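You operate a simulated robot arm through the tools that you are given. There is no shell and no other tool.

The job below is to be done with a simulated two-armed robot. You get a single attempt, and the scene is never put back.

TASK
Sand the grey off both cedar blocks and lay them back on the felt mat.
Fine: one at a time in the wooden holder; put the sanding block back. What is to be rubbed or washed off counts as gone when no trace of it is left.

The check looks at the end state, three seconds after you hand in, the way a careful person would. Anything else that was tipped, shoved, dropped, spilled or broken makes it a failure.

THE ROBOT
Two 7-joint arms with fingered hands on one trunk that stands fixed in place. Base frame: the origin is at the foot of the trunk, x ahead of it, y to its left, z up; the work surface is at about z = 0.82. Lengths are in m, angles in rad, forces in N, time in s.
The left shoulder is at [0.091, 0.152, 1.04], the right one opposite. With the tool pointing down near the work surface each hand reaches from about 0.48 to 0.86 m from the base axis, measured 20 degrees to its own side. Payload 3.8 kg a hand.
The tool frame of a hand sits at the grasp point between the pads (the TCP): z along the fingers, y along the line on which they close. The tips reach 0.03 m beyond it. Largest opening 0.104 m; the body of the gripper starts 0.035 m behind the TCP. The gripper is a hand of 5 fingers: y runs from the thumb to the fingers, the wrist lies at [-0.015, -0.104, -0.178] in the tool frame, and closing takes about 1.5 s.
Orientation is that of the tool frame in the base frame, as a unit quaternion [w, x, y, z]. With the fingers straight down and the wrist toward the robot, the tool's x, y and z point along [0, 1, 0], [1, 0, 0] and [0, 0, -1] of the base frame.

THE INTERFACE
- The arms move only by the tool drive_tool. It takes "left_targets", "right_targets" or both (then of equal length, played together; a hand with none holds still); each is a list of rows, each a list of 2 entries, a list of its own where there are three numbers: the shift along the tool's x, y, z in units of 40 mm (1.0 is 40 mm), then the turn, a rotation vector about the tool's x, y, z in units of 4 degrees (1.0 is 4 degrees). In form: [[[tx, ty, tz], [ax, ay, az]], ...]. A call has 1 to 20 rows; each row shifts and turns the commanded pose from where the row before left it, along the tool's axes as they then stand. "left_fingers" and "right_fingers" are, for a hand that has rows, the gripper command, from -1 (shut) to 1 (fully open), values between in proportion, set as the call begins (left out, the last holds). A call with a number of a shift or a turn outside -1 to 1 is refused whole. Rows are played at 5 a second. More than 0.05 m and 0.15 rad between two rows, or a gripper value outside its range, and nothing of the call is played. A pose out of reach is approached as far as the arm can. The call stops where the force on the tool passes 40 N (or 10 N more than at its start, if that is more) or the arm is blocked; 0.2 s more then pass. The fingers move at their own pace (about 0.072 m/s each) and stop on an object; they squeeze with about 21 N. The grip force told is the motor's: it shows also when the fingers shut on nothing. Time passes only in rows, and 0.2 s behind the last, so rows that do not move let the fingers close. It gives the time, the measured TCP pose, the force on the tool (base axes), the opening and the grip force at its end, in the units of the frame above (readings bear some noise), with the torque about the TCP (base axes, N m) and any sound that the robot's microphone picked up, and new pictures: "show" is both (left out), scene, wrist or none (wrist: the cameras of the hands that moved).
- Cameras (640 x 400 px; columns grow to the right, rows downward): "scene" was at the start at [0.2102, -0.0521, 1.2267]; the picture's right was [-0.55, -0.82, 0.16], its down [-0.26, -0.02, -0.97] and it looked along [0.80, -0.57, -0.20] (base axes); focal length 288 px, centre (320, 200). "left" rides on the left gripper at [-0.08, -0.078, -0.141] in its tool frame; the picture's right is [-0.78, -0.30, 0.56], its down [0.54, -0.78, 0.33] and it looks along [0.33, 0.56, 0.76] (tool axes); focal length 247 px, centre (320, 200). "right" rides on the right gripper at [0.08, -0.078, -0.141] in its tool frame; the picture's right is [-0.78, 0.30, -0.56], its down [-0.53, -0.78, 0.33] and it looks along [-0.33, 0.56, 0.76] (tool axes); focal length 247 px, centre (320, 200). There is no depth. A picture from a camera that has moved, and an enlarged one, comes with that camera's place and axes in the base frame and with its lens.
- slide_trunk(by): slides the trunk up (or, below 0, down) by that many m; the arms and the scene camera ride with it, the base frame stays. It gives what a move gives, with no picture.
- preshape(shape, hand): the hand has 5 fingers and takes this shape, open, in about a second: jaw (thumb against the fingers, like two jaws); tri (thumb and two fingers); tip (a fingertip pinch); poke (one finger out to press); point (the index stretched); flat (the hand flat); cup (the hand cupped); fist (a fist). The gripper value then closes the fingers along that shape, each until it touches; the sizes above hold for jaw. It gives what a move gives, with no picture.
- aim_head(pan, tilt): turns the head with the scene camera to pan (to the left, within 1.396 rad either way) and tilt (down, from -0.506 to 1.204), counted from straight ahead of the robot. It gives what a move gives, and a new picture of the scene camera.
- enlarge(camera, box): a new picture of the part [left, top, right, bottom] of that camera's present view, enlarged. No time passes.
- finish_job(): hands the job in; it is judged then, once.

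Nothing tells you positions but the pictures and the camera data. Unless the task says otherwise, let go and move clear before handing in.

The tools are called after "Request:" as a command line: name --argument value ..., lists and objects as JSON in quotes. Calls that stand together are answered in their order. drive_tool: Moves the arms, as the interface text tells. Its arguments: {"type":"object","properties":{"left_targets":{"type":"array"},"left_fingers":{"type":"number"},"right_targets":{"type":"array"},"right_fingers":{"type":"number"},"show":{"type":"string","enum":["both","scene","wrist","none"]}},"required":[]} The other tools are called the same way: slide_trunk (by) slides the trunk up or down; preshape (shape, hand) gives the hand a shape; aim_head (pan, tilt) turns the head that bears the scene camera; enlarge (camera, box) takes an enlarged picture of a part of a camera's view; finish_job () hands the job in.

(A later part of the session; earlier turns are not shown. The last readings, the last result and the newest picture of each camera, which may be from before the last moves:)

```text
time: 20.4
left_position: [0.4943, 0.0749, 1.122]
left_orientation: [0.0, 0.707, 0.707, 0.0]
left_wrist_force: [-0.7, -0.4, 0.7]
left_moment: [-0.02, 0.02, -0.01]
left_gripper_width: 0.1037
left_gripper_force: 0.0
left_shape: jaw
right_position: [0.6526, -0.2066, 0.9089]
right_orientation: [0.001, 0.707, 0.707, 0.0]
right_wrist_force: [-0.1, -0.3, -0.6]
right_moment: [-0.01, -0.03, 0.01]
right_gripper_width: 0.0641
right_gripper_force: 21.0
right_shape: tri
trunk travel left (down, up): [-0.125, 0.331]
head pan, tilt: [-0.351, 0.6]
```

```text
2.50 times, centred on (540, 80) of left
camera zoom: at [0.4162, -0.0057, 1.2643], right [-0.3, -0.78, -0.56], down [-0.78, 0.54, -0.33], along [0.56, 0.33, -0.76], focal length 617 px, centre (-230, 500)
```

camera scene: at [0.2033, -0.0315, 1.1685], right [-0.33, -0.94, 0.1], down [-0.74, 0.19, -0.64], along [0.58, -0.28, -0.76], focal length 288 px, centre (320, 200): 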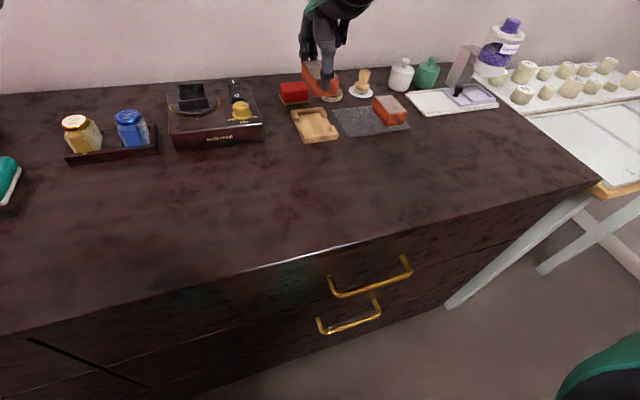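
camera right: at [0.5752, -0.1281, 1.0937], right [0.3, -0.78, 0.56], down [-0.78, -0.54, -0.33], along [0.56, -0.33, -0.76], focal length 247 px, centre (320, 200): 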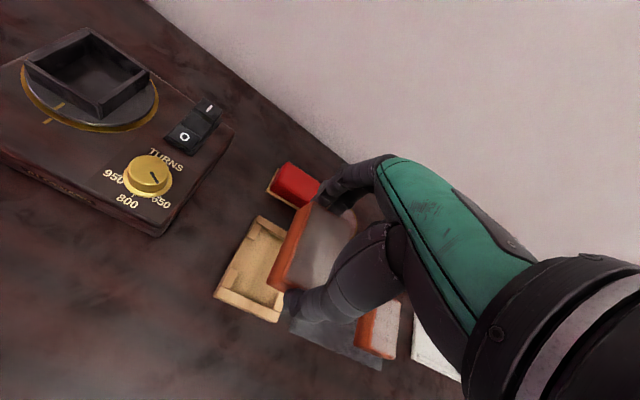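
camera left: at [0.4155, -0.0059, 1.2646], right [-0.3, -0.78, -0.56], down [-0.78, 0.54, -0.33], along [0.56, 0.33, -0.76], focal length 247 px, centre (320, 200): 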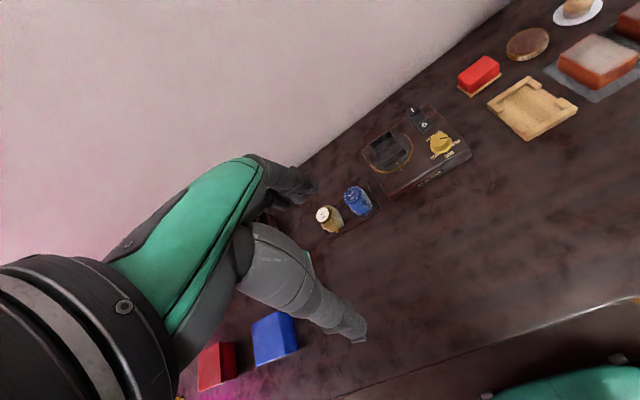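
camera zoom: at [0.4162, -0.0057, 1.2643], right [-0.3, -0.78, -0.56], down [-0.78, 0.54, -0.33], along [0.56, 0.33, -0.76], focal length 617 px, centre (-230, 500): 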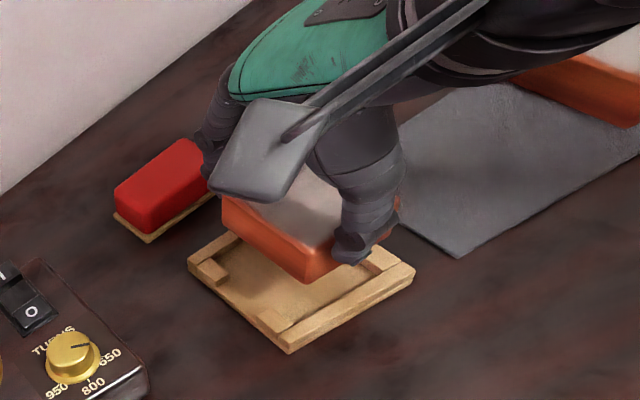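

The block sits about 2 mm too far right and is otherwise centred over the recess, which looks roughly 75 x 53 mm. I shift it left 2 mm and lower it to just above the holder floor.

Request:
drive_tool --right_targets '[[[0.05, 0.01, 0.3], [0, 0, 0]], [[0, 0, 0.35], [0, 0, 0]], [[0, 0, 0.2], [0, 0, 0]], [[0, 0, 0], [0, 0, 0]], [[0, 0, 0], [0, 0, 0]]]' --show "wrist"

Request:
enlarge --camera "scene" --box '[280, 80, 360, 150]'

Request:
enlarge --camera "right" --box '[200, 170, 360, 330]'

```text
time: 21.6
left_position: [0.4948, 0.074, 1.1203]
left_orientation: [-0.001, 0.707, 0.708, 0.0]
left_wrist_force: [-0.4, 0.3, 0.7]
left_moment: [0.0, -0.01, 0.0]
left_gripper_width: 0.1036
left_gripper_force: 0.1
left_shape: jaw
right_position: [0.6531, -0.2048, 0.8744]
right_orientation: [0.0, 0.707, 0.707, -0.001]
right_wrist_force: [0.3, 0.0, -0.3]
right_moment: [-0.01, 0.0, -0.04]
right_gripper_width: 0.0641
right_gripper_force: 20.7
right_shape: tri
trunk travel left (down, up): [-0.125, 0.331]
head pan, tilt: [-0.351, 0.6]
camera right: at [0.5755, -0.1259, 1.0176], right [0.3, -0.78, 0.56], down [-0.78, -0.54, -0.33], along [0.56, -0.33, -0.76], focal length 247 px, centre (320, 200)
```

right: 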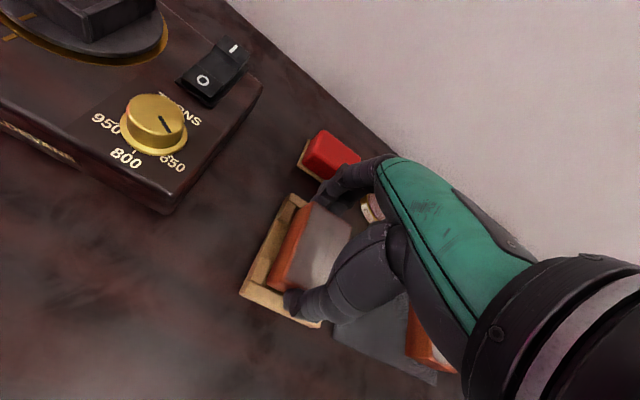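

```text
5.71 times, centred on (320, 115) of scene
camera zoom: at [0.2033, -0.0315, 1.1684], right [-0.33, -0.94, 0.1], down [-0.74, 0.19, -0.64], along [0.58, -0.28, -0.76], focal length 1646 px, centre (320, 686)
```

zoom: 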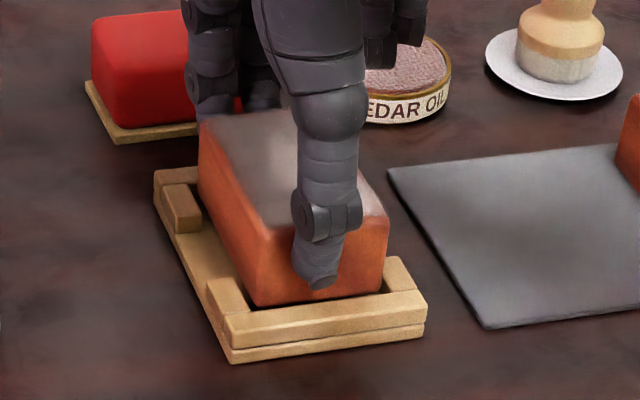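

```text
2.50 times, centred on (280, 250) of right
camera zoom: at [0.5755, -0.1259, 1.0176], right [0.3, -0.78, 0.56], down [-0.78, -0.54, -0.33], along [0.56, -0.33, -0.76], focal length 617 px, centre (420, 75)
```

zoom: 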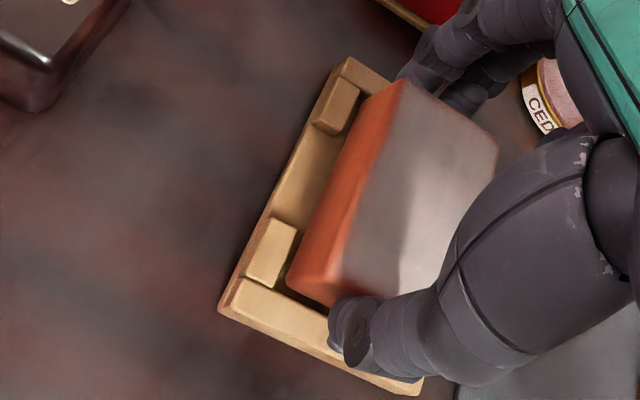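

The block is inside the walls and tabs from both views. I lower in small steps until it seats.

Request:
drive_tool --right_targets '[[[0, 0, 0.03], [0, 0, 0]], [[0, 0, 0.03], [0, 0, 0]], [[0, 0, 0.03], [0, 0, 0]], [[0, 0, 0], [0, 0, 0]]]' --show "none"

Request:
enlarge --camera "scene" --box '[280, 80, 360, 150]'

```text
time: 22.6
left_position: [0.4949, 0.0742, 1.1223]
left_orientation: [-0.001, 0.707, 0.707, 0.0]
left_wrist_force: [-0.2, -0.2, -0.3]
left_moment: [-0.03, 0.0, -0.02]
left_gripper_width: 0.1038
left_gripper_force: 0.1
left_shape: jaw
right_position: [0.6521, -0.2061, 0.8715]
right_orientation: [0.0, 0.707, 0.707, 0.001]
right_wrist_force: [-0.2, 0.1, 0.2]
right_moment: [0.02, 0.01, -0.01]
right_gripper_width: 0.0641
right_gripper_force: 21.2
right_shape: tri
trunk travel left (down, up): [-0.125, 0.331]
head pan, tilt: [-0.351, 0.6]
```

```text
5.71 times, centred on (320, 115) of scene
camera zoom: at [0.2033, -0.0315, 1.1684], right [-0.33, -0.94, 0.1], down [-0.74, 0.19, -0.64], along [0.58, -0.28, -0.76], focal length 1646 px, centre (320, 686)
```

zoom: 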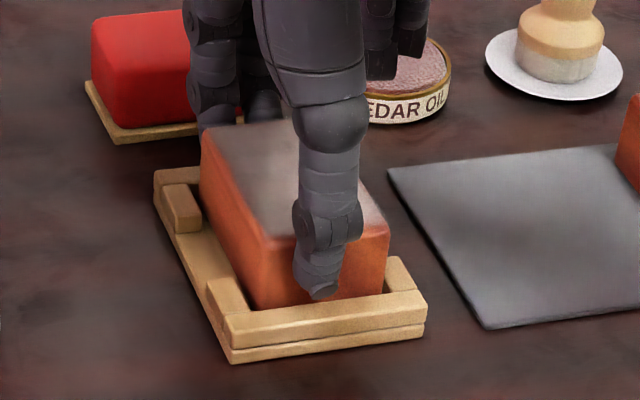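

No contact yet; about 2 mm to go. I continue in 1 mm steps.

Request:
drive_tool --right_targets '[[[0, 0, 0.025], [0, 0, 0]], [[0, 0, 0.025], [0, 0, 0]], [[0, 0, 0], [0, 0, 0]]]' --show "none"

Request:
drive_tool --right_targets '[[[0, 0, 0.025], [0, 0, 0]], [[0, 0, 0], [0, 0, 0]], [[0, 0, 0], [0, 0, 0]]]' --show "none"

Request:
enlarge --camera "scene" --box '[280, 80, 360, 150]'

```text
time: 23.4
left_position: [0.4955, 0.0749, 1.1225]
left_orientation: [0.0, 0.707, 0.707, 0.0]
left_wrist_force: [-0.3, -0.1, 0.0]
left_moment: [0.01, 0.02, 0.0]
left_gripper_width: 0.1037
left_gripper_force: 0.1
left_shape: jaw
right_position: [0.654, -0.205, 0.8704]
right_orientation: [0.0, 0.707, 0.708, 0.0]
right_wrist_force: [0.6, -0.8, 3.4]
right_moment: [-0.03, -0.02, -0.03]
right_gripper_width: 0.0636
right_gripper_force: 21.6
right_shape: tri
trunk travel left (down, up): [-0.125, 0.331]
head pan, tilt: [-0.351, 0.6]
```

```text
time: 24.2
left_position: [0.4943, 0.0737, 1.1228]
left_orientation: [0.0, 0.707, 0.707, 0.0]
left_wrist_force: [-0.9, 0.1, 0.0]
left_moment: [0.0, -0.01, 0.0]
left_gripper_width: 0.1037
left_gripper_force: 0.1
left_shape: jaw
right_position: [0.6537, -0.204, 0.87]
right_orientation: [0.002, 0.707, 0.707, 0.001]
right_wrist_force: [2.6, -0.5, 8.8]
right_moment: [0.03, -0.03, -0.03]
right_gripper_width: 0.0638
right_gripper_force: 20.8
right_shape: tri
trunk travel left (down, up): [-0.125, 0.331]
head pan, tilt: [-0.351, 0.6]
```

```text
5.71 times, centred on (320, 115) of scene
camera zoom: at [0.2025, -0.0312, 1.1687], right [-0.33, -0.94, 0.1], down [-0.74, 0.19, -0.64], along [0.58, -0.28, -0.76], focal length 1646 px, centre (320, 686)
```

zoom: 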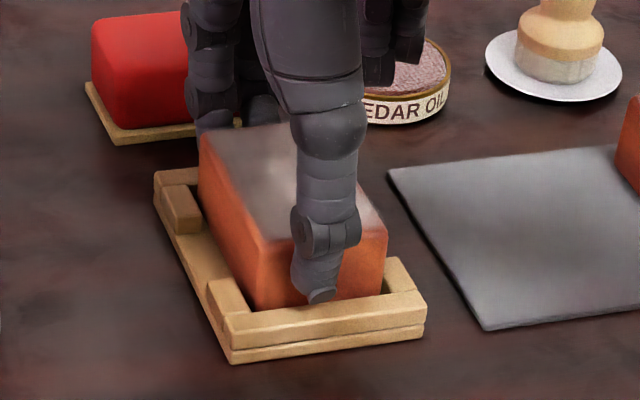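

The block is seated (8.8 N upward). I relieve the pressure, open the fingers and rise clear.

Request:
drive_tool --right_targets '[[[0, 0, -0.045], [0, 0, 0]], [[0, 0, 0], [0, 0, 0]]]' --show "none"

Request:
drive_tool --right_targets '[[[0, 0, 0], [0, 0, 0]], [[0, 0, 0], [0, 0, 0]], [[0, 0, 0], [0, 0, 0]], [[0, 0, 0], [0, 0, 0]]]' --right_fingers 0.65 --show "none"

Request:
drive_tool --right_targets '[[[0, 0, -0.3], [0, 0, 0]], [[0, 0, -0.7], [0, 0, 0]], [[0, 0, -0.9], [0, 0, 0]], [[0, 0, -0.6], [0, 0, 0]], [[0, 0, 0], [0, 0, 0]]]' --show "both"

Request:
enlarge --camera "scene" --box '[270, 70, 380, 150]'

Request:
enlarge --camera "right" --box '[200, 130, 400, 330]'

```text
time: 24.9
left_position: [0.4948, 0.0747, 1.1213]
left_orientation: [0.0, 0.707, 0.707, 0.001]
left_wrist_force: [0.0, -0.3, 0.1]
left_moment: [-0.02, 0.04, 0.0]
left_gripper_width: 0.1038
left_gripper_force: 0.1
left_shape: jaw
right_position: [0.6523, -0.2042, 0.8692]
right_orientation: [-0.001, 0.708, 0.707, -0.001]
right_wrist_force: [2.1, -1.1, 4.8]
right_moment: [0.01, -0.1, 0.01]
right_gripper_width: 0.0638
right_gripper_force: 21.3
right_shape: tri
trunk travel left (down, up): [-0.125, 0.331]
head pan, tilt: [-0.351, 0.6]
```

```text
time: 25.9
left_position: [0.4962, 0.0748, 1.1221]
left_orientation: [-0.001, 0.707, 0.708, 0.0]
left_wrist_force: [-0.8, -0.3, 0.3]
left_moment: [0.04, -0.01, 0.0]
left_gripper_width: 0.1038
left_gripper_force: 0.1
left_shape: jaw
right_position: [0.6524, -0.2047, 0.8698]
right_orientation: [-0.001, 0.706, 0.708, 0.0]
right_wrist_force: [-0.1, 0.9, -0.4]
right_moment: [0.05, -0.01, -0.04]
right_gripper_width: 0.0856
right_gripper_force: 0.1
right_shape: tri
trunk travel left (down, up): [-0.125, 0.331]
head pan, tilt: [-0.351, 0.6]
```

```text
time: 27.1
left_position: [0.496, 0.0739, 1.1217]
left_orientation: [-0.001, 0.707, 0.707, -0.001]
left_wrist_force: [-0.2, 0.4, 0.4]
left_moment: [0.03, -0.02, -0.02]
left_gripper_width: 0.1035
left_gripper_force: 0.0
left_shape: jaw
right_position: [0.6522, -0.2053, 0.9693]
right_orientation: [-0.001, 0.707, 0.707, -0.001]
right_wrist_force: [-0.6, -0.3, 0.1]
right_moment: [0.01, 0.03, 0.0]
right_gripper_width: 0.0856
right_gripper_force: 0.1
right_shape: tri
trunk travel left (down, up): [-0.125, 0.331]
head pan, tilt: [-0.351, 0.6]
camera scene: at [0.2034, -0.0315, 1.1684], right [-0.33, -0.94, 0.1], down [-0.74, 0.19, -0.64], along [0.58, -0.28, -0.76], focal length 288 px, centre (320, 200)
camera right: at [0.5745, -0.1261, 1.1117], right [0.3, -0.78, 0.56], down [-0.78, -0.54, -0.33], along [0.56, -0.33, -0.76], focal length 247 px, centre (320, 200)
```

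scene: 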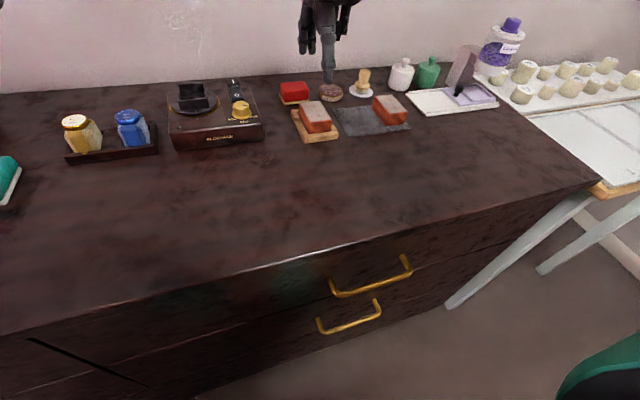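
right: 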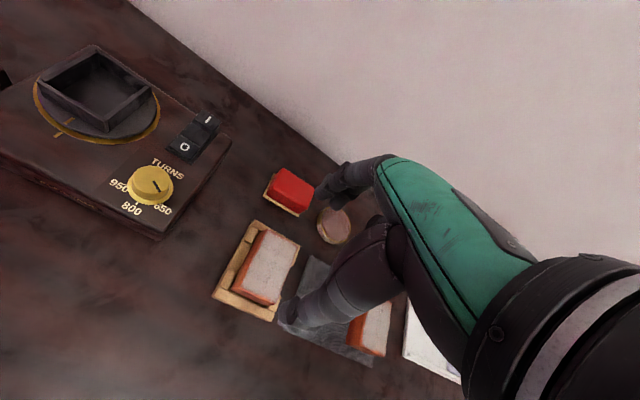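

```text
5.00 times, centred on (325, 110) of scene
camera zoom: at [0.2034, -0.0315, 1.1684], right [-0.33, -0.94, 0.1], down [-0.74, 0.19, -0.64], along [0.58, -0.28, -0.76], focal length 1440 px, centre (295, 650)
```

zoom: 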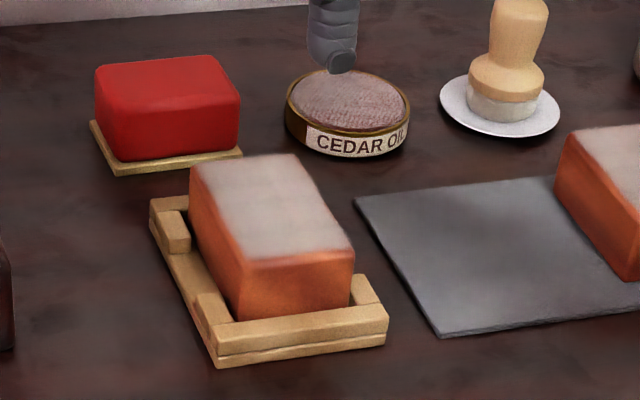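

```text
2.00 times, centred on (300, 230) of right
camera zoom: at [0.5745, -0.1261, 1.1117], right [0.3, -0.78, 0.56], down [-0.78, -0.54, -0.33], along [0.56, -0.33, -0.76], focal length 494 px, centre (360, 140)
```

zoom: 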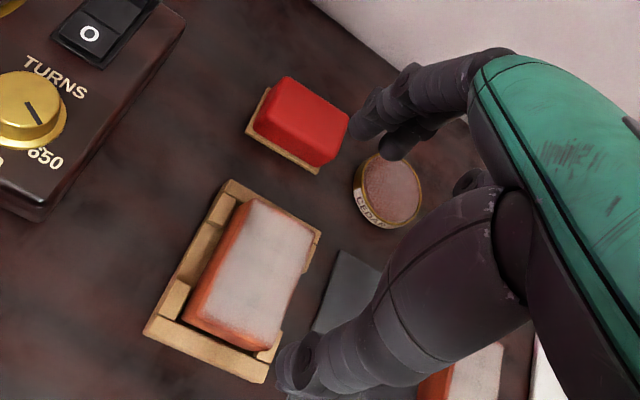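

Block A sits in the holder with its grey face up. The sanding block is centred at about (0.762, -0.201), roughly 37 mm wide in x, so I move over it with a narrower opening and look.

Request:
drive_tool --right_targets '[[[0.07, 0.9, 0], [0, 0, 0]], [[0.07, 0.92, 0], [0, 0, 0]], [[0.06, 0.92, 0.2], [0, 0, 0]], [[0, 0, 0.6], [0, 0, 0]], [[0, 0, 0], [0, 0, 0]]]' --right_fingers 0.4 --show "both"

Request:
enlarge --camera "scene" --box '[260, 30, 380, 150]'

Request:
enlarge --camera "right" --box '[200, 130, 400, 330]'

```text
time: 28.2
left_position: [0.4953, 0.074, 1.1221]
left_orientation: [-0.001, 0.707, 0.707, -0.001]
left_wrist_force: [-0.2, 0.1, -0.2]
left_moment: [0.01, -0.02, 0.0]
left_gripper_width: 0.1036
left_gripper_force: 0.0
left_shape: jaw
right_position: [0.7396, -0.1993, 0.9402]
right_orientation: [-0.001, 0.707, 0.707, -0.001]
right_wrist_force: [0.5, -0.8, 0.2]
right_moment: [0.0, 0.0, 0.01]
right_gripper_width: 0.0732
right_gripper_force: 0.1
right_shape: tri
right hand out of reach, approached as far as the arm can: row 3
trunk travel left (down, up): [-0.125, 0.331]
head pan, tilt: [-0.351, 0.6]
camera scene: at [0.2038, -0.0316, 1.1683], right [-0.33, -0.94, 0.1], down [-0.74, 0.19, -0.64], along [0.58, -0.28, -0.76], focal length 288 px, centre (320, 200)
camera right: at [0.6616, -0.1205, 1.0831], right [0.3, -0.78, 0.56], down [-0.78, -0.53, -0.33], along [0.55, -0.33, -0.76], focal length 247 px, centre (320, 200)
```

scene: 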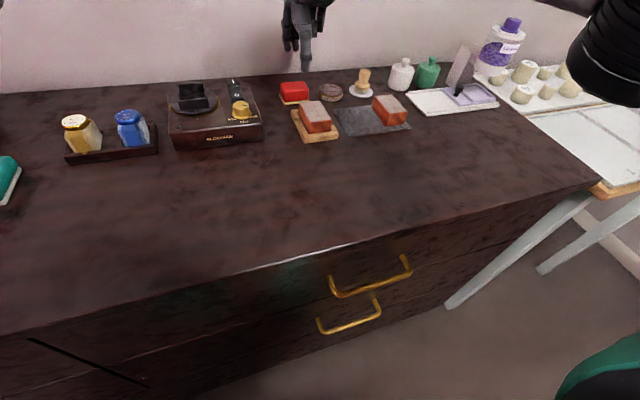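
right: 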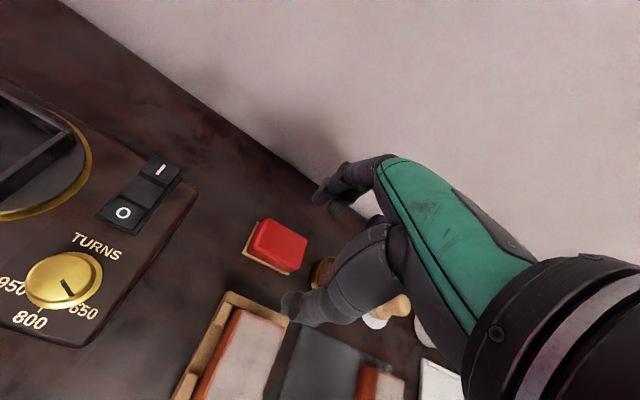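

```text
3.33 times, centred on (320, 90) of scene
camera zoom: at [0.2038, -0.0316, 1.1683], right [-0.33, -0.94, 0.1], down [-0.74, 0.19, -0.64], along [0.58, -0.28, -0.76], focal length 960 px, centre (320, 567)
```

zoom: 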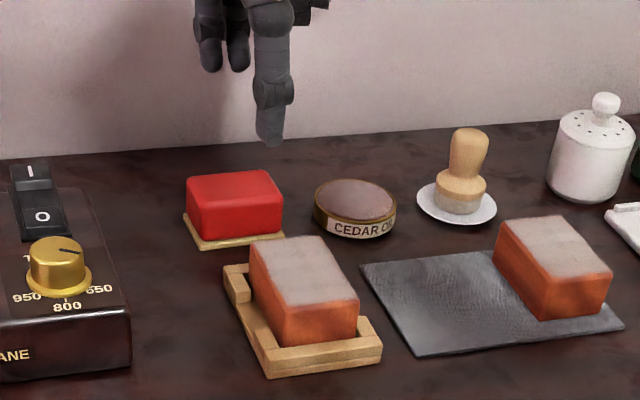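

```text
2.00 times, centred on (300, 230) of right
camera zoom: at [0.6616, -0.1205, 1.0831], right [0.3, -0.78, 0.56], down [-0.78, -0.53, -0.33], along [0.55, -0.33, -0.76], focal length 494 px, centre (360, 140)
```

zoom: 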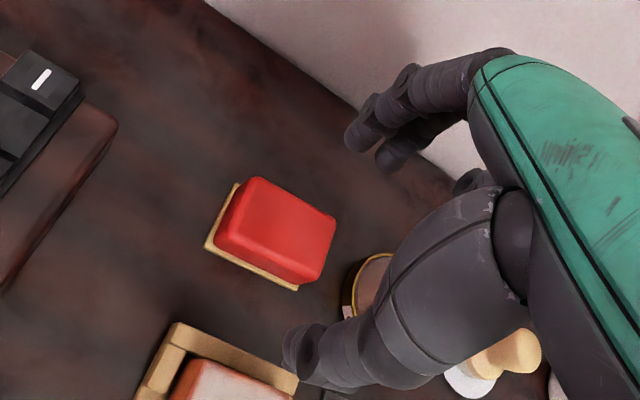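

The arm could not quite reach x = 0.762 at that height; reach improves lower down. I descend to z ≈ 0.90 (tips still above the sanding block) and move forward again.

Request:
drive_tool --right_targets '[[[0, 0, 0.5], [0, 0, 0]], [[0, 0, 0.45], [0, 0, 0]], [[0, 0.3, 0], [0, 0, 0]], [[0, 0.25, 0], [0, 0, 0]], [[0, 0, 0], [0, 0, 0]]]' --show "none"

Request:
enlarge --camera "scene" --box '[260, 40, 360, 140]'

Request:
enlarge --camera "right" --box '[200, 130, 400, 330]'

```text
time: 29.4
left_position: [0.4949, 0.0749, 1.123]
left_orientation: [0.0, 0.707, 0.707, 0.0]
left_wrist_force: [-0.5, -1.3, -0.7]
left_moment: [0.0, 0.01, -0.02]
left_gripper_width: 0.1037
left_gripper_force: 0.1
left_shape: jaw
right_position: [0.7519, -0.2027, 0.9032]
right_orientation: [0.0, 0.707, 0.708, 0.0]
right_wrist_force: [0.3, -0.2, 0.3]
right_moment: [0.03, -0.02, -0.02]
right_gripper_width: 0.0731
right_gripper_force: 0.1
right_shape: tri
right hand out of reach, approached as far as the arm can: row 4
trunk travel left (down, up): [-0.125, 0.331]
head pan, tilt: [-0.351, 0.6]
```

```text
4.00 times, centred on (310, 90) of scene
camera zoom: at [0.2032, -0.0313, 1.1685], right [-0.33, -0.94, 0.1], down [-0.74, 0.19, -0.64], along [0.58, -0.28, -0.76], focal length 1152 px, centre (360, 640)
```

zoom: 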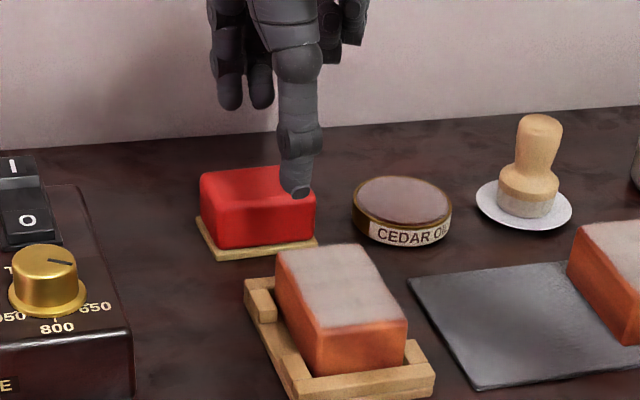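

```text
2.00 times, centred on (300, 230) of right
camera zoom: at [0.6737, -0.1246, 1.0451], right [0.3, -0.78, 0.56], down [-0.78, -0.53, -0.33], along [0.56, -0.33, -0.76], focal length 494 px, centre (360, 140)
```

zoom: 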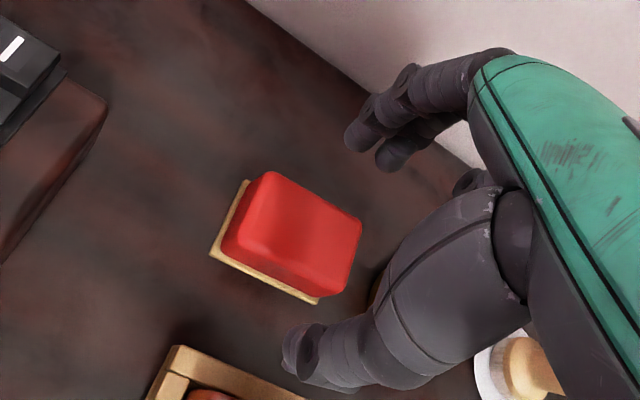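

I'm at (0.752, -0.203, 0.903), about 1 cm short. A 4° forward tilt of the hand should buy the missing reach, so I tilt, advance and re-check before descending.

Request:
drive_tool --right_targets '[[[0, 0, 0], [-1, 0, 0]], [[0.1, 0.15, 0], [0, 0, 0]], [[0.05, 0.12, 0.02], [0, 0, 0]], [[0, 0, 0], [0, 0, 0]]]' --right_fingers 0.5 --show "none"

Request:
enlarge --camera "scene" --box '[260, 40, 360, 140]'

Request:
enlarge --camera "right" --box '[200, 130, 400, 330]'

```text
time: 30.4
left_position: [0.494, 0.0733, 1.1215]
left_orientation: [-0.001, 0.707, 0.707, 0.0]
left_wrist_force: [0.3, -0.1, 0.2]
left_moment: [0.05, 0.03, 0.01]
left_gripper_width: 0.1035
left_gripper_force: 0.0
left_shape: jaw
right_position: [0.7607, -0.197, 0.9036]
right_orientation: [0.026, 0.707, 0.707, 0.025]
right_wrist_force: [0.2, 0.7, -0.1]
right_moment: [-0.01, 0.01, 0.01]
right_gripper_width: 0.0774
right_gripper_force: 0.1
right_shape: tri
trunk travel left (down, up): [-0.125, 0.331]
head pan, tilt: [-0.351, 0.6]
```

```text
4.00 times, centred on (310, 90) of scene
camera zoom: at [0.2031, -0.0314, 1.1685], right [-0.33, -0.94, 0.1], down [-0.74, 0.19, -0.64], along [0.58, -0.28, -0.76], focal length 1152 px, centre (360, 640)
```

zoom: 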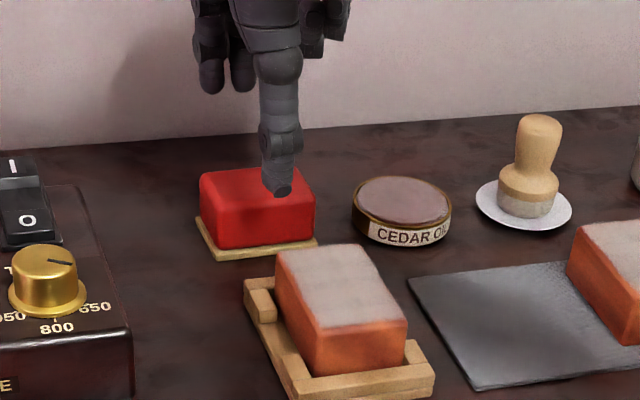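

```text
2.00 times, centred on (300, 230) of right
camera zoom: at [0.6734, -0.1183, 1.0391], right [0.26, -0.78, 0.58], down [-0.75, -0.53, -0.39], along [0.61, -0.33, -0.72], focal length 494 px, centre (360, 140)
```

zoom: 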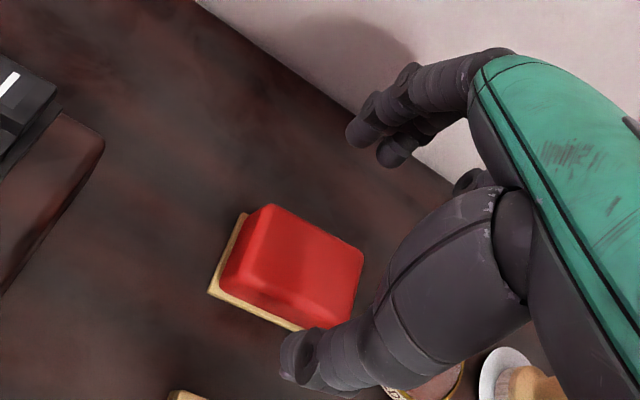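

The hand is now centred on the sanding block. I descend to z ≈ 0.863 in steps.

Request:
drive_tool --right_targets '[[[0, -0.02, 0.35], [0, 0, 0]], [[0, -0.02, 0.35], [0, 0, 0]], [[0, -0.02, 0.3], [0, 0, 0]], [[0, 0, 0], [0, 0, 0]]]' --show "none"

Request:
enlarge --camera "scene" --box '[260, 40, 360, 140]'

Request:
enlarge --camera "right" --box '[200, 130, 400, 330]'

Request:
enlarge --camera "left" --box '[420, 20, 580, 150]'

```text
time: 31.4
left_position: [0.4946, 0.0734, 1.122]
left_orientation: [-0.001, 0.707, 0.707, 0.0]
left_wrist_force: [-0.1, 0.0, -0.4]
left_moment: [0.01, 0.01, -0.01]
left_gripper_width: 0.1036
left_gripper_force: 0.0
left_shape: jaw
right_position: [0.7603, -0.1968, 0.8631]
right_orientation: [0.025, 0.706, 0.707, 0.025]
right_wrist_force: [1.1, -0.4, 0.5]
right_moment: [0.05, -0.01, 0.0]
right_gripper_width: 0.0777
right_gripper_force: 0.0
right_shape: tri
trunk travel left (down, up): [-0.125, 0.331]
head pan, tilt: [-0.351, 0.6]
```

```text
4.00 times, centred on (310, 90) of scene
camera zoom: at [0.2032, -0.0314, 1.1685], right [-0.33, -0.94, 0.1], down [-0.74, 0.19, -0.64], along [0.58, -0.28, -0.76], focal length 1152 px, centre (360, 640)
```

zoom: 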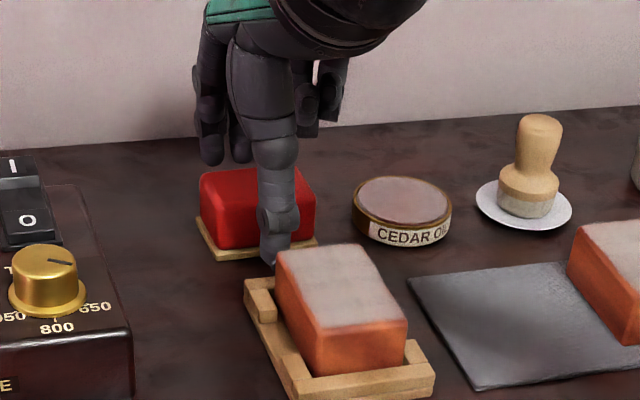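

```text
2.00 times, centred on (300, 230) of right
camera zoom: at [0.6725, -0.1183, 0.9994], right [0.26, -0.78, 0.58], down [-0.75, -0.54, -0.39], along [0.61, -0.33, -0.72], focal length 494 px, centre (360, 140)
```

zoom: 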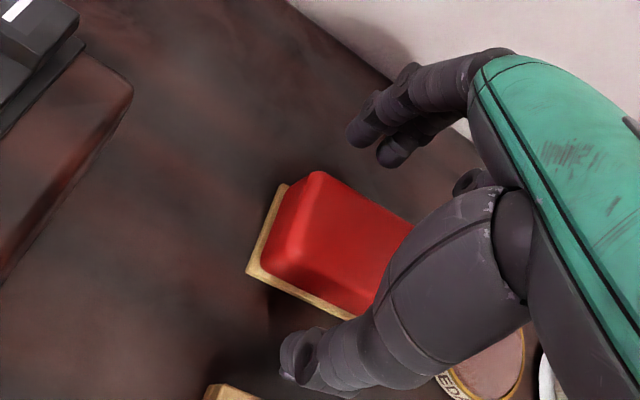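

```text
3.08 times, centred on (500, 85) of left
camera zoom: at [0.4164, -0.0056, 1.2642], right [-0.3, -0.78, -0.56], down [-0.78, 0.54, -0.33], along [0.56, 0.33, -0.76], focal length 760 px, centre (-234, 554)
```

zoom: 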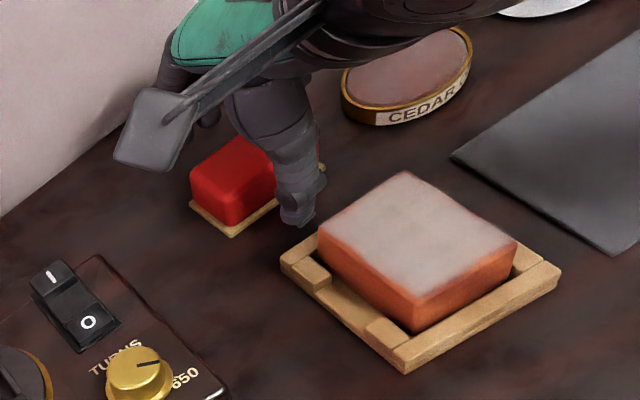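

Thumb and fingers straddle the sanding block near its middle. I close the grip.

Request:
drive_tool --right_targets '[[[0, 0, 0], [0, 0, 0]], [[0, 0, 0], [0, 0, 0]], [[0, 0, 0], [0, 0, 0]], [[0, 0, 0], [0, 0, 0]], [[0, 0, 0], [0, 0, 0]], [[0, 0, 0], [0, 0, 0]], [[0, 0, 0], [0, 0, 0]], [[0, 0, 0], [0, 0, 0]]]' --right_fingers -1 --show "none"

Request:
enlarge --camera "scene" --box '[260, 40, 360, 140]'

Request:
enlarge --camera "right" --box '[200, 130, 400, 330]'

Request:
enlarge --camera "left" --box '[420, 20, 580, 150]'

```text
time: 33.2
left_position: [0.4944, 0.0756, 1.1209]
left_orientation: [0.0, 0.707, 0.707, 0.0]
left_wrist_force: [0.1, -0.7, 1.1]
left_moment: [0.03, -0.01, 0.02]
left_gripper_width: 0.104
left_gripper_force: 0.0
left_shape: jaw
right_position: [0.7584, -0.1968, 0.8637]
right_orientation: [0.025, 0.707, 0.707, 0.025]
right_wrist_force: [0.4, 0.0, 0.4]
right_moment: [0.0, 0.0, 0.0]
right_gripper_width: 0.0349
right_gripper_force: 21.2
right_shape: tri
trunk travel left (down, up): [-0.125, 0.331]
head pan, tilt: [-0.351, 0.6]
```

```text
4.00 times, centred on (310, 90) of scene
camera zoom: at [0.2034, -0.0315, 1.1684], right [-0.33, -0.94, 0.1], down [-0.74, 0.19, -0.64], along [0.58, -0.28, -0.76], focal length 1152 px, centre (360, 640)
```

zoom: 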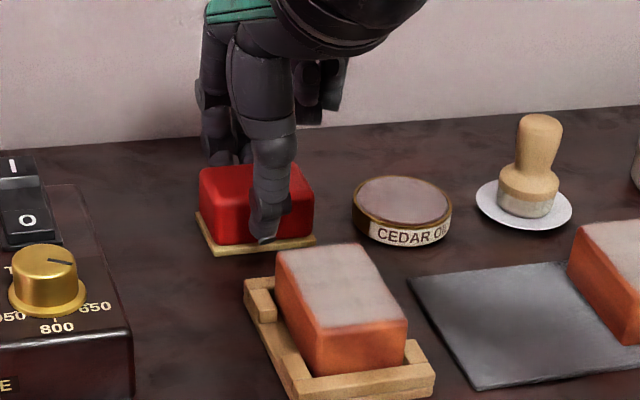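

```text
2.00 times, centred on (300, 230) of right
camera zoom: at [0.6727, -0.1186, 0.9993], right [0.26, -0.78, 0.58], down [-0.75, -0.53, -0.39], along [0.61, -0.33, -0.72], focal length 494 px, centre (360, 140)
```

zoom: 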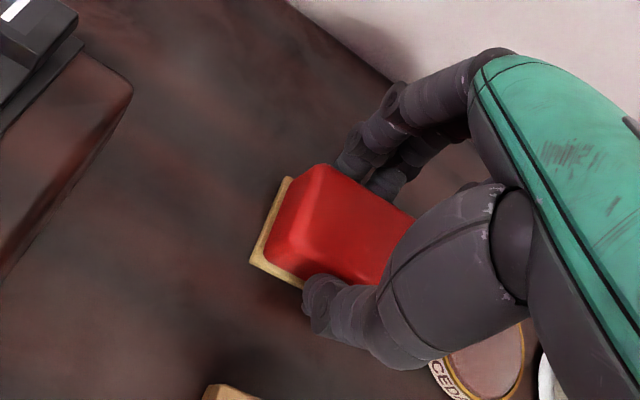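

```text
3.08 times, centred on (500, 85) of left
camera zoom: at [0.4166, -0.0057, 1.2641], right [-0.3, -0.78, -0.56], down [-0.78, 0.54, -0.33], along [0.56, 0.33, -0.76], focal length 760 px, centre (-234, 554)
```

zoom: 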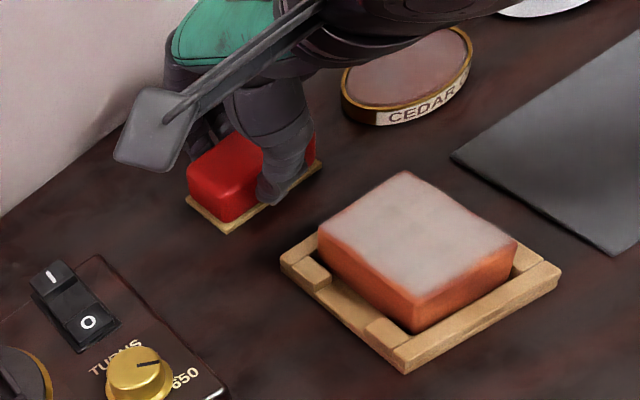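

Sanding block gripped (width 0.035, 21 N). I lift it, check how it hangs, and carry it over the seated block.

Request:
drive_tool --right_targets '[[[0, 0.02, -0.3], [0, 0, 0]], [[0, 0.05, -0.7], [0, 0, 0]], [[0, 0.06, -0.87], [0, 0, 0]], [[-0.06, -0.69, -0.048], [0, 0, 0]], [[-0.07, -0.69, -0.048], [0, 0, 0]], [[-0.07, -0.69, -0.048], [0, 0, 0]], [[0, -0.67, -0.048], [0, 0, 0]], [[0, 0, 0], [0, 0, 0]]]' --show "both"

Request:
enlarge --camera "scene" --box '[260, 40, 380, 150]'

Request:
enlarge --camera "left" --box '[420, 0, 600, 150]'

Request:
enlarge --camera "right" --box '[200, 130, 400, 330]'

```text
time: 35.0
left_position: [0.4946, 0.0728, 1.123]
left_orientation: [0.0, 0.707, 0.707, -0.001]
left_wrist_force: [-0.1, 0.7, -1.2]
left_moment: [0.02, 0.02, -0.01]
left_gripper_width: 0.1037
left_gripper_force: 0.0
left_shape: jaw
right_position: [0.6495, -0.2074, 0.9431]
right_orientation: [0.025, 0.706, 0.707, 0.024]
right_wrist_force: [0.9, -0.3, -0.7]
right_moment: [-0.01, 0.0, 0.03]
right_gripper_width: 0.0346
right_gripper_force: 20.6
right_shape: tri
right hand out of reach, approached as far as the arm can: row 3
trunk travel left (down, up): [-0.125, 0.331]
head pan, tilt: [-0.351, 0.6]
camera scene: at [0.2039, -0.0314, 1.1682], right [-0.33, -0.94, 0.1], down [-0.74, 0.19, -0.64], along [0.58, -0.28, -0.76], focal length 288 px, centre (320, 200)
camera right: at [0.5623, -0.1291, 1.0794], right [0.26, -0.78, 0.58], down [-0.75, -0.53, -0.38], along [0.61, -0.33, -0.72], focal length 247 px, centre (320, 200)
```

scene: 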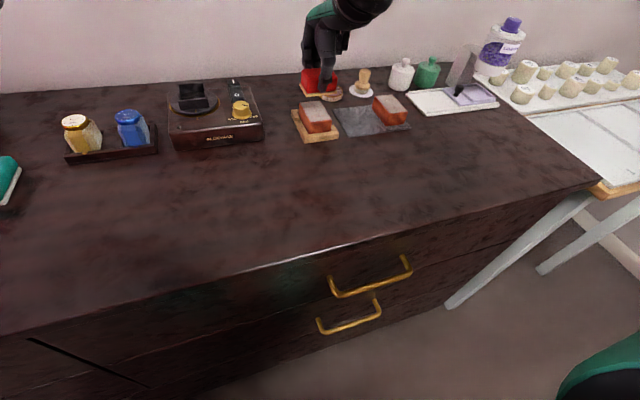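
right: 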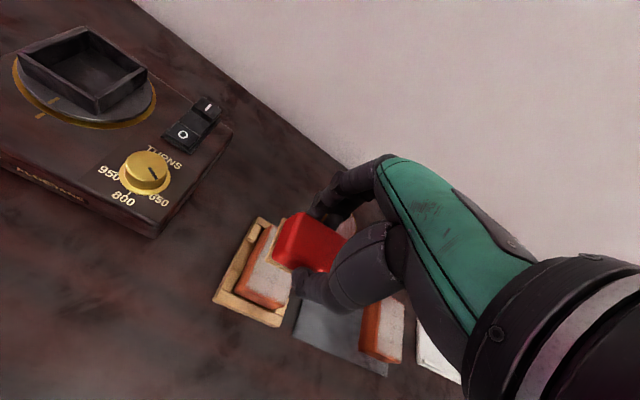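

```text
3.64 times, centred on (320, 95) of scene
camera zoom: at [0.2039, -0.0314, 1.1682], right [-0.33, -0.94, 0.1], down [-0.74, 0.19, -0.64], along [0.58, -0.28, -0.76], focal length 1047 px, centre (320, 582)
```

zoom: 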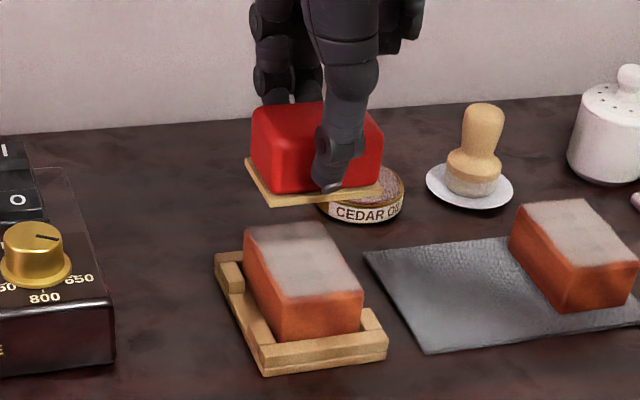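

```text
2.67 times, centred on (510, 75) of left
camera zoom: at [0.4172, -0.0056, 1.2638], right [-0.3, -0.78, -0.56], down [-0.78, 0.54, -0.33], along [0.56, 0.33, -0.76], focal length 659 px, centre (-187, 533)
```

zoom: 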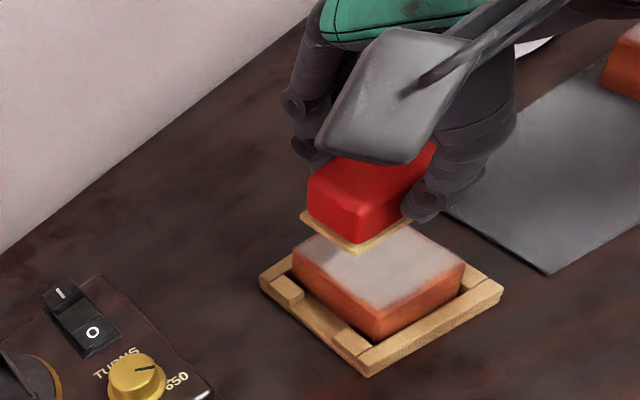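

```text
2.00 times, centred on (300, 230) of right
camera zoom: at [0.5623, -0.1291, 1.0794], right [0.26, -0.78, 0.58], down [-0.75, -0.53, -0.38], along [0.61, -0.33, -0.72], focal length 494 px, centre (360, 140)
```

zoom: 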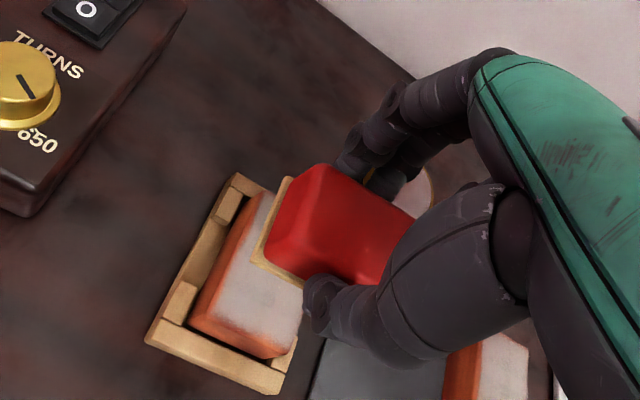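

The sanding block hangs level over the cedar block, about 4 mm too far right. I correct that and lower to just above contact.

Request:
drive_tool --right_targets '[[[0.1, -0.03, 0.4], [0, 0, 0]], [[0, -0.03, 0.4], [0, 0, 0]], [[0, -0.01, 0.15], [0, 0, 0]], [[0, 0, 0], [0, 0, 0]]]' --show "none"

Request:
enlarge --camera "scene" --box '[270, 60, 370, 150]'

Request:
enlarge --camera "left" --box '[440, 10, 600, 140]'

```text
time: 36.0
left_position: [0.4952, 0.0744, 1.122]
left_orientation: [0.0, 0.707, 0.707, 0.0]
left_wrist_force: [-0.2, 0.2, 0.3]
left_moment: [0.0, 0.04, -0.01]
left_gripper_width: 0.1038
left_gripper_force: 0.0
left_shape: jaw
right_position: [0.6483, -0.2027, 0.9039]
right_orientation: [0.024, 0.707, 0.706, 0.025]
right_wrist_force: [-1.2, -0.9, -1.2]
right_moment: [0.03, 0.01, 0.01]
right_gripper_width: 0.0345
right_gripper_force: 21.1
right_shape: tri
trunk travel left (down, up): [-0.125, 0.331]
head pan, tilt: [-0.351, 0.6]
```

```text
4.44 times, centred on (320, 105) of scene
camera zoom: at [0.2033, -0.0315, 1.1684], right [-0.33, -0.94, 0.1], down [-0.74, 0.19, -0.64], along [0.58, -0.28, -0.76], focal length 1280 px, centre (320, 622)
```

zoom: 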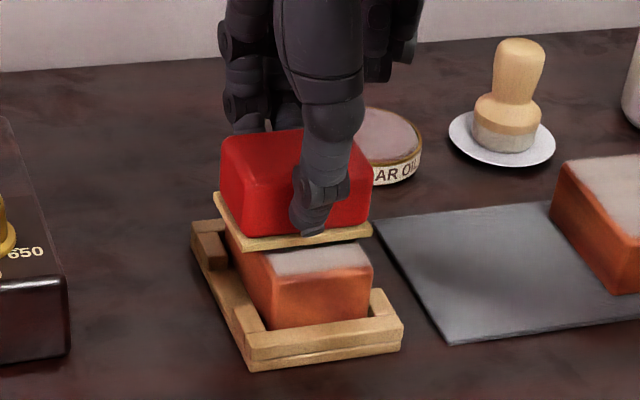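

```text
3.08 times, centred on (520, 75) of left
camera zoom: at [0.4166, -0.0057, 1.2641], right [-0.3, -0.78, -0.56], down [-0.78, 0.54, -0.33], along [0.56, 0.33, -0.76], focal length 760 px, centre (-295, 585)
```

zoom: 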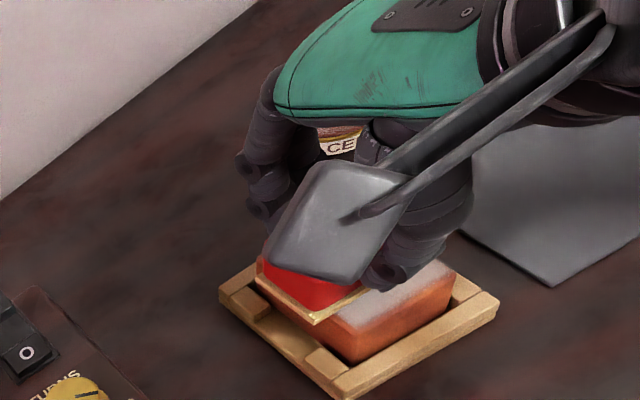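

The sanding block spans the cedar block's full width with margin on both sides. I lower in small steps to make light contact.

Request:
drive_tool --right_targets '[[[0, 0, 0.04], [0, 0, 0]], [[0, 0, 0.04], [0, 0, 0]], [[0, 0, 0], [0, 0, 0]]]' --show "none"

Request:
drive_tool --right_targets '[[[0, 0, 0.03], [0, 0, 0]], [[0, 0, 0], [0, 0, 0]]]' --show "none"

Request:
drive_tool --right_targets '[[[0, 0, 0.03], [0, 0, 0]], [[0, 0, 0], [0, 0, 0]]]' --show "none"

```text
time: 36.9
left_position: [0.496, 0.0747, 1.1229]
left_orientation: [-0.001, 0.707, 0.707, 0.0]
left_wrist_force: [-0.4, -0.8, -0.1]
left_moment: [0.03, 0.01, -0.01]
left_gripper_width: 0.1037
left_gripper_force: 0.0
left_shape: jaw
right_position: [0.6497, -0.204, 0.9002]
right_orientation: [0.024, 0.707, 0.707, 0.024]
right_wrist_force: [1.0, -0.6, -1.7]
right_moment: [0.04, 0.0, -0.05]
right_gripper_width: 0.0347
right_gripper_force: 21.3
right_shape: tri
trunk travel left (down, up): [-0.125, 0.331]
head pan, tilt: [-0.351, 0.6]
```

```text
time: 37.5
left_position: [0.4953, 0.0749, 1.1222]
left_orientation: [0.0, 0.707, 0.707, 0.0]
left_wrist_force: [-0.2, 0.3, -0.2]
left_moment: [-0.01, 0.01, -0.02]
left_gripper_width: 0.1035
left_gripper_force: 0.0
left_shape: jaw
right_position: [0.6492, -0.2047, 0.8984]
right_orientation: [0.025, 0.707, 0.706, 0.024]
right_wrist_force: [-0.5, 0.6, -0.5]
right_moment: [0.0, -0.02, -0.03]
right_gripper_width: 0.0346
right_gripper_force: 21.1
right_shape: tri
trunk travel left (down, up): [-0.125, 0.331]
head pan, tilt: [-0.351, 0.6]
```

```text
time: 38.0
left_position: [0.495, 0.074, 1.1219]
left_orientation: [0.0, 0.707, 0.707, 0.0]
left_wrist_force: [1.1, -0.4, -1.0]
left_moment: [-0.05, 0.01, 0.0]
left_gripper_width: 0.1038
left_gripper_force: 0.1
left_shape: jaw
right_position: [0.6495, -0.2038, 0.8988]
right_orientation: [0.024, 0.707, 0.707, 0.025]
right_wrist_force: [-0.3, 0.4, 0.8]
right_moment: [0.0, 0.03, 0.02]
right_gripper_width: 0.0345
right_gripper_force: 21.0
right_shape: tri
trunk travel left (down, up): [-0.125, 0.331]
head pan, tilt: [-0.351, 0.6]
```

Force is still near zero at z ≈ 0.898. I keep stepping down.

Request:
drive_tool --right_targets '[[[0, 0, 0.03], [0, 0, 0]], [[0, 0, 0], [0, 0, 0]]]' --show "none"

Request:
drive_tool --right_targets '[[[0, 0, 0.03], [0, 0, 0]], [[0, 0, 0], [0, 0, 0]]]' --show "none"

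Request:
enlarge --camera "scene" --box '[280, 80, 360, 150]'

```text
time: 38.6
left_position: [0.4955, 0.0748, 1.123]
left_orientation: [0.0, 0.707, 0.707, 0.0]
left_wrist_force: [1.0, 0.5, 0.5]
left_moment: [0.02, 0.01, -0.01]
left_gripper_width: 0.1038
left_gripper_force: 0.0
left_shape: jaw
right_position: [0.6489, -0.203, 0.8973]
right_orientation: [0.025, 0.707, 0.707, 0.025]
right_wrist_force: [-0.1, -0.7, 4.0]
right_moment: [-0.03, 0.03, -0.04]
right_gripper_width: 0.0345
right_gripper_force: 21.0
right_shape: tri
trunk travel left (down, up): [-0.125, 0.331]
head pan, tilt: [-0.351, 0.6]
```

```text
time: 39.2
left_position: [0.4942, 0.0752, 1.1228]
left_orientation: [0.0, 0.708, 0.707, 0.0]
left_wrist_force: [-0.5, -0.1, 0.6]
left_moment: [0.03, -0.01, -0.01]
left_gripper_width: 0.1037
left_gripper_force: 0.1
left_shape: jaw
right_position: [0.6496, -0.2029, 0.8972]
right_orientation: [0.025, 0.707, 0.707, 0.025]
right_wrist_force: [0.9, -1.4, 8.7]
right_moment: [-0.06, 0.02, -0.01]
right_gripper_width: 0.0351
right_gripper_force: 21.1
right_shape: tri
trunk travel left (down, up): [-0.125, 0.331]
head pan, tilt: [-0.351, 0.6]
```

```text
5.71 times, centred on (320, 115) of scene
camera zoom: at [0.2023, -0.0312, 1.1687], right [-0.33, -0.94, 0.1], down [-0.74, 0.19, -0.64], along [0.58, -0.28, -0.76], focal length 1646 px, centre (320, 686)
```

zoom: 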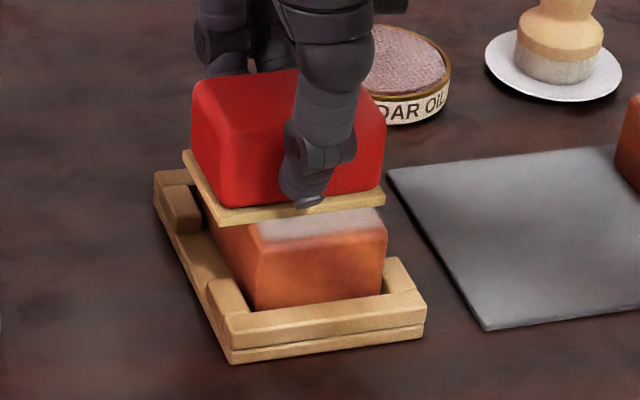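

Contact at 8.7 N. I make a first gentle stroke forward and back along x and check that the holder stays put and how the grey responds.

Request:
drive_tool --right_targets '[[[0, 0.25, 0.0175], [0, 0, 0]], [[0, 0.25, 0.0175], [0, 0, 0]], [[0, 0.1, 0.007], [0, 0, 0]], [[0, 0, 0], [0, 0, 0]]]' --show "none"

Request:
enlarge --camera "scene" --box '[280, 80, 360, 150]'

```text
time: 40.2
left_position: [0.4942, 0.074, 1.1229]
left_orientation: [0.0, 0.707, 0.707, 0.001]
left_wrist_force: [-0.4, 0.6, -0.7]
left_moment: [0.01, 0.02, 0.02]
left_gripper_width: 0.1037
left_gripper_force: 0.2
left_shape: jaw
right_position: [0.673, -0.2035, 0.8975]
right_orientation: [0.026, 0.706, 0.707, 0.025]
right_wrist_force: [-3.7, -0.5, 11.5]
right_moment: [0.02, 0.15, 0.01]
right_gripper_width: 0.0355
right_gripper_force: 20.7
right_shape: tri
trunk travel left (down, up): [-0.125, 0.331]
head pan, tilt: [-0.351, 0.6]
```

```text
5.71 times, centred on (320, 115) of scene
camera zoom: at [0.2011, -0.031, 1.1689], right [-0.33, -0.94, 0.1], down [-0.74, 0.19, -0.64], along [0.59, -0.28, -0.76], focal length 1646 px, centre (320, 686)
```

zoom: 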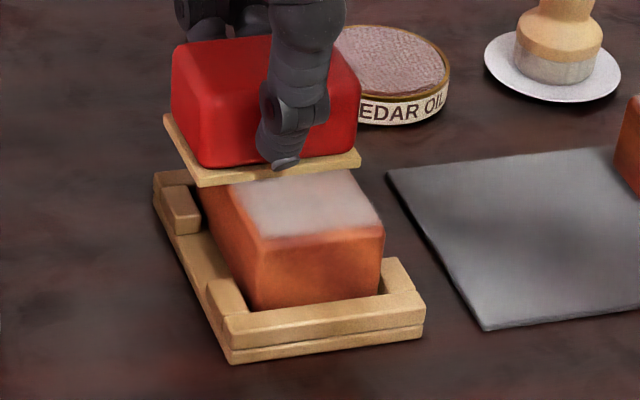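

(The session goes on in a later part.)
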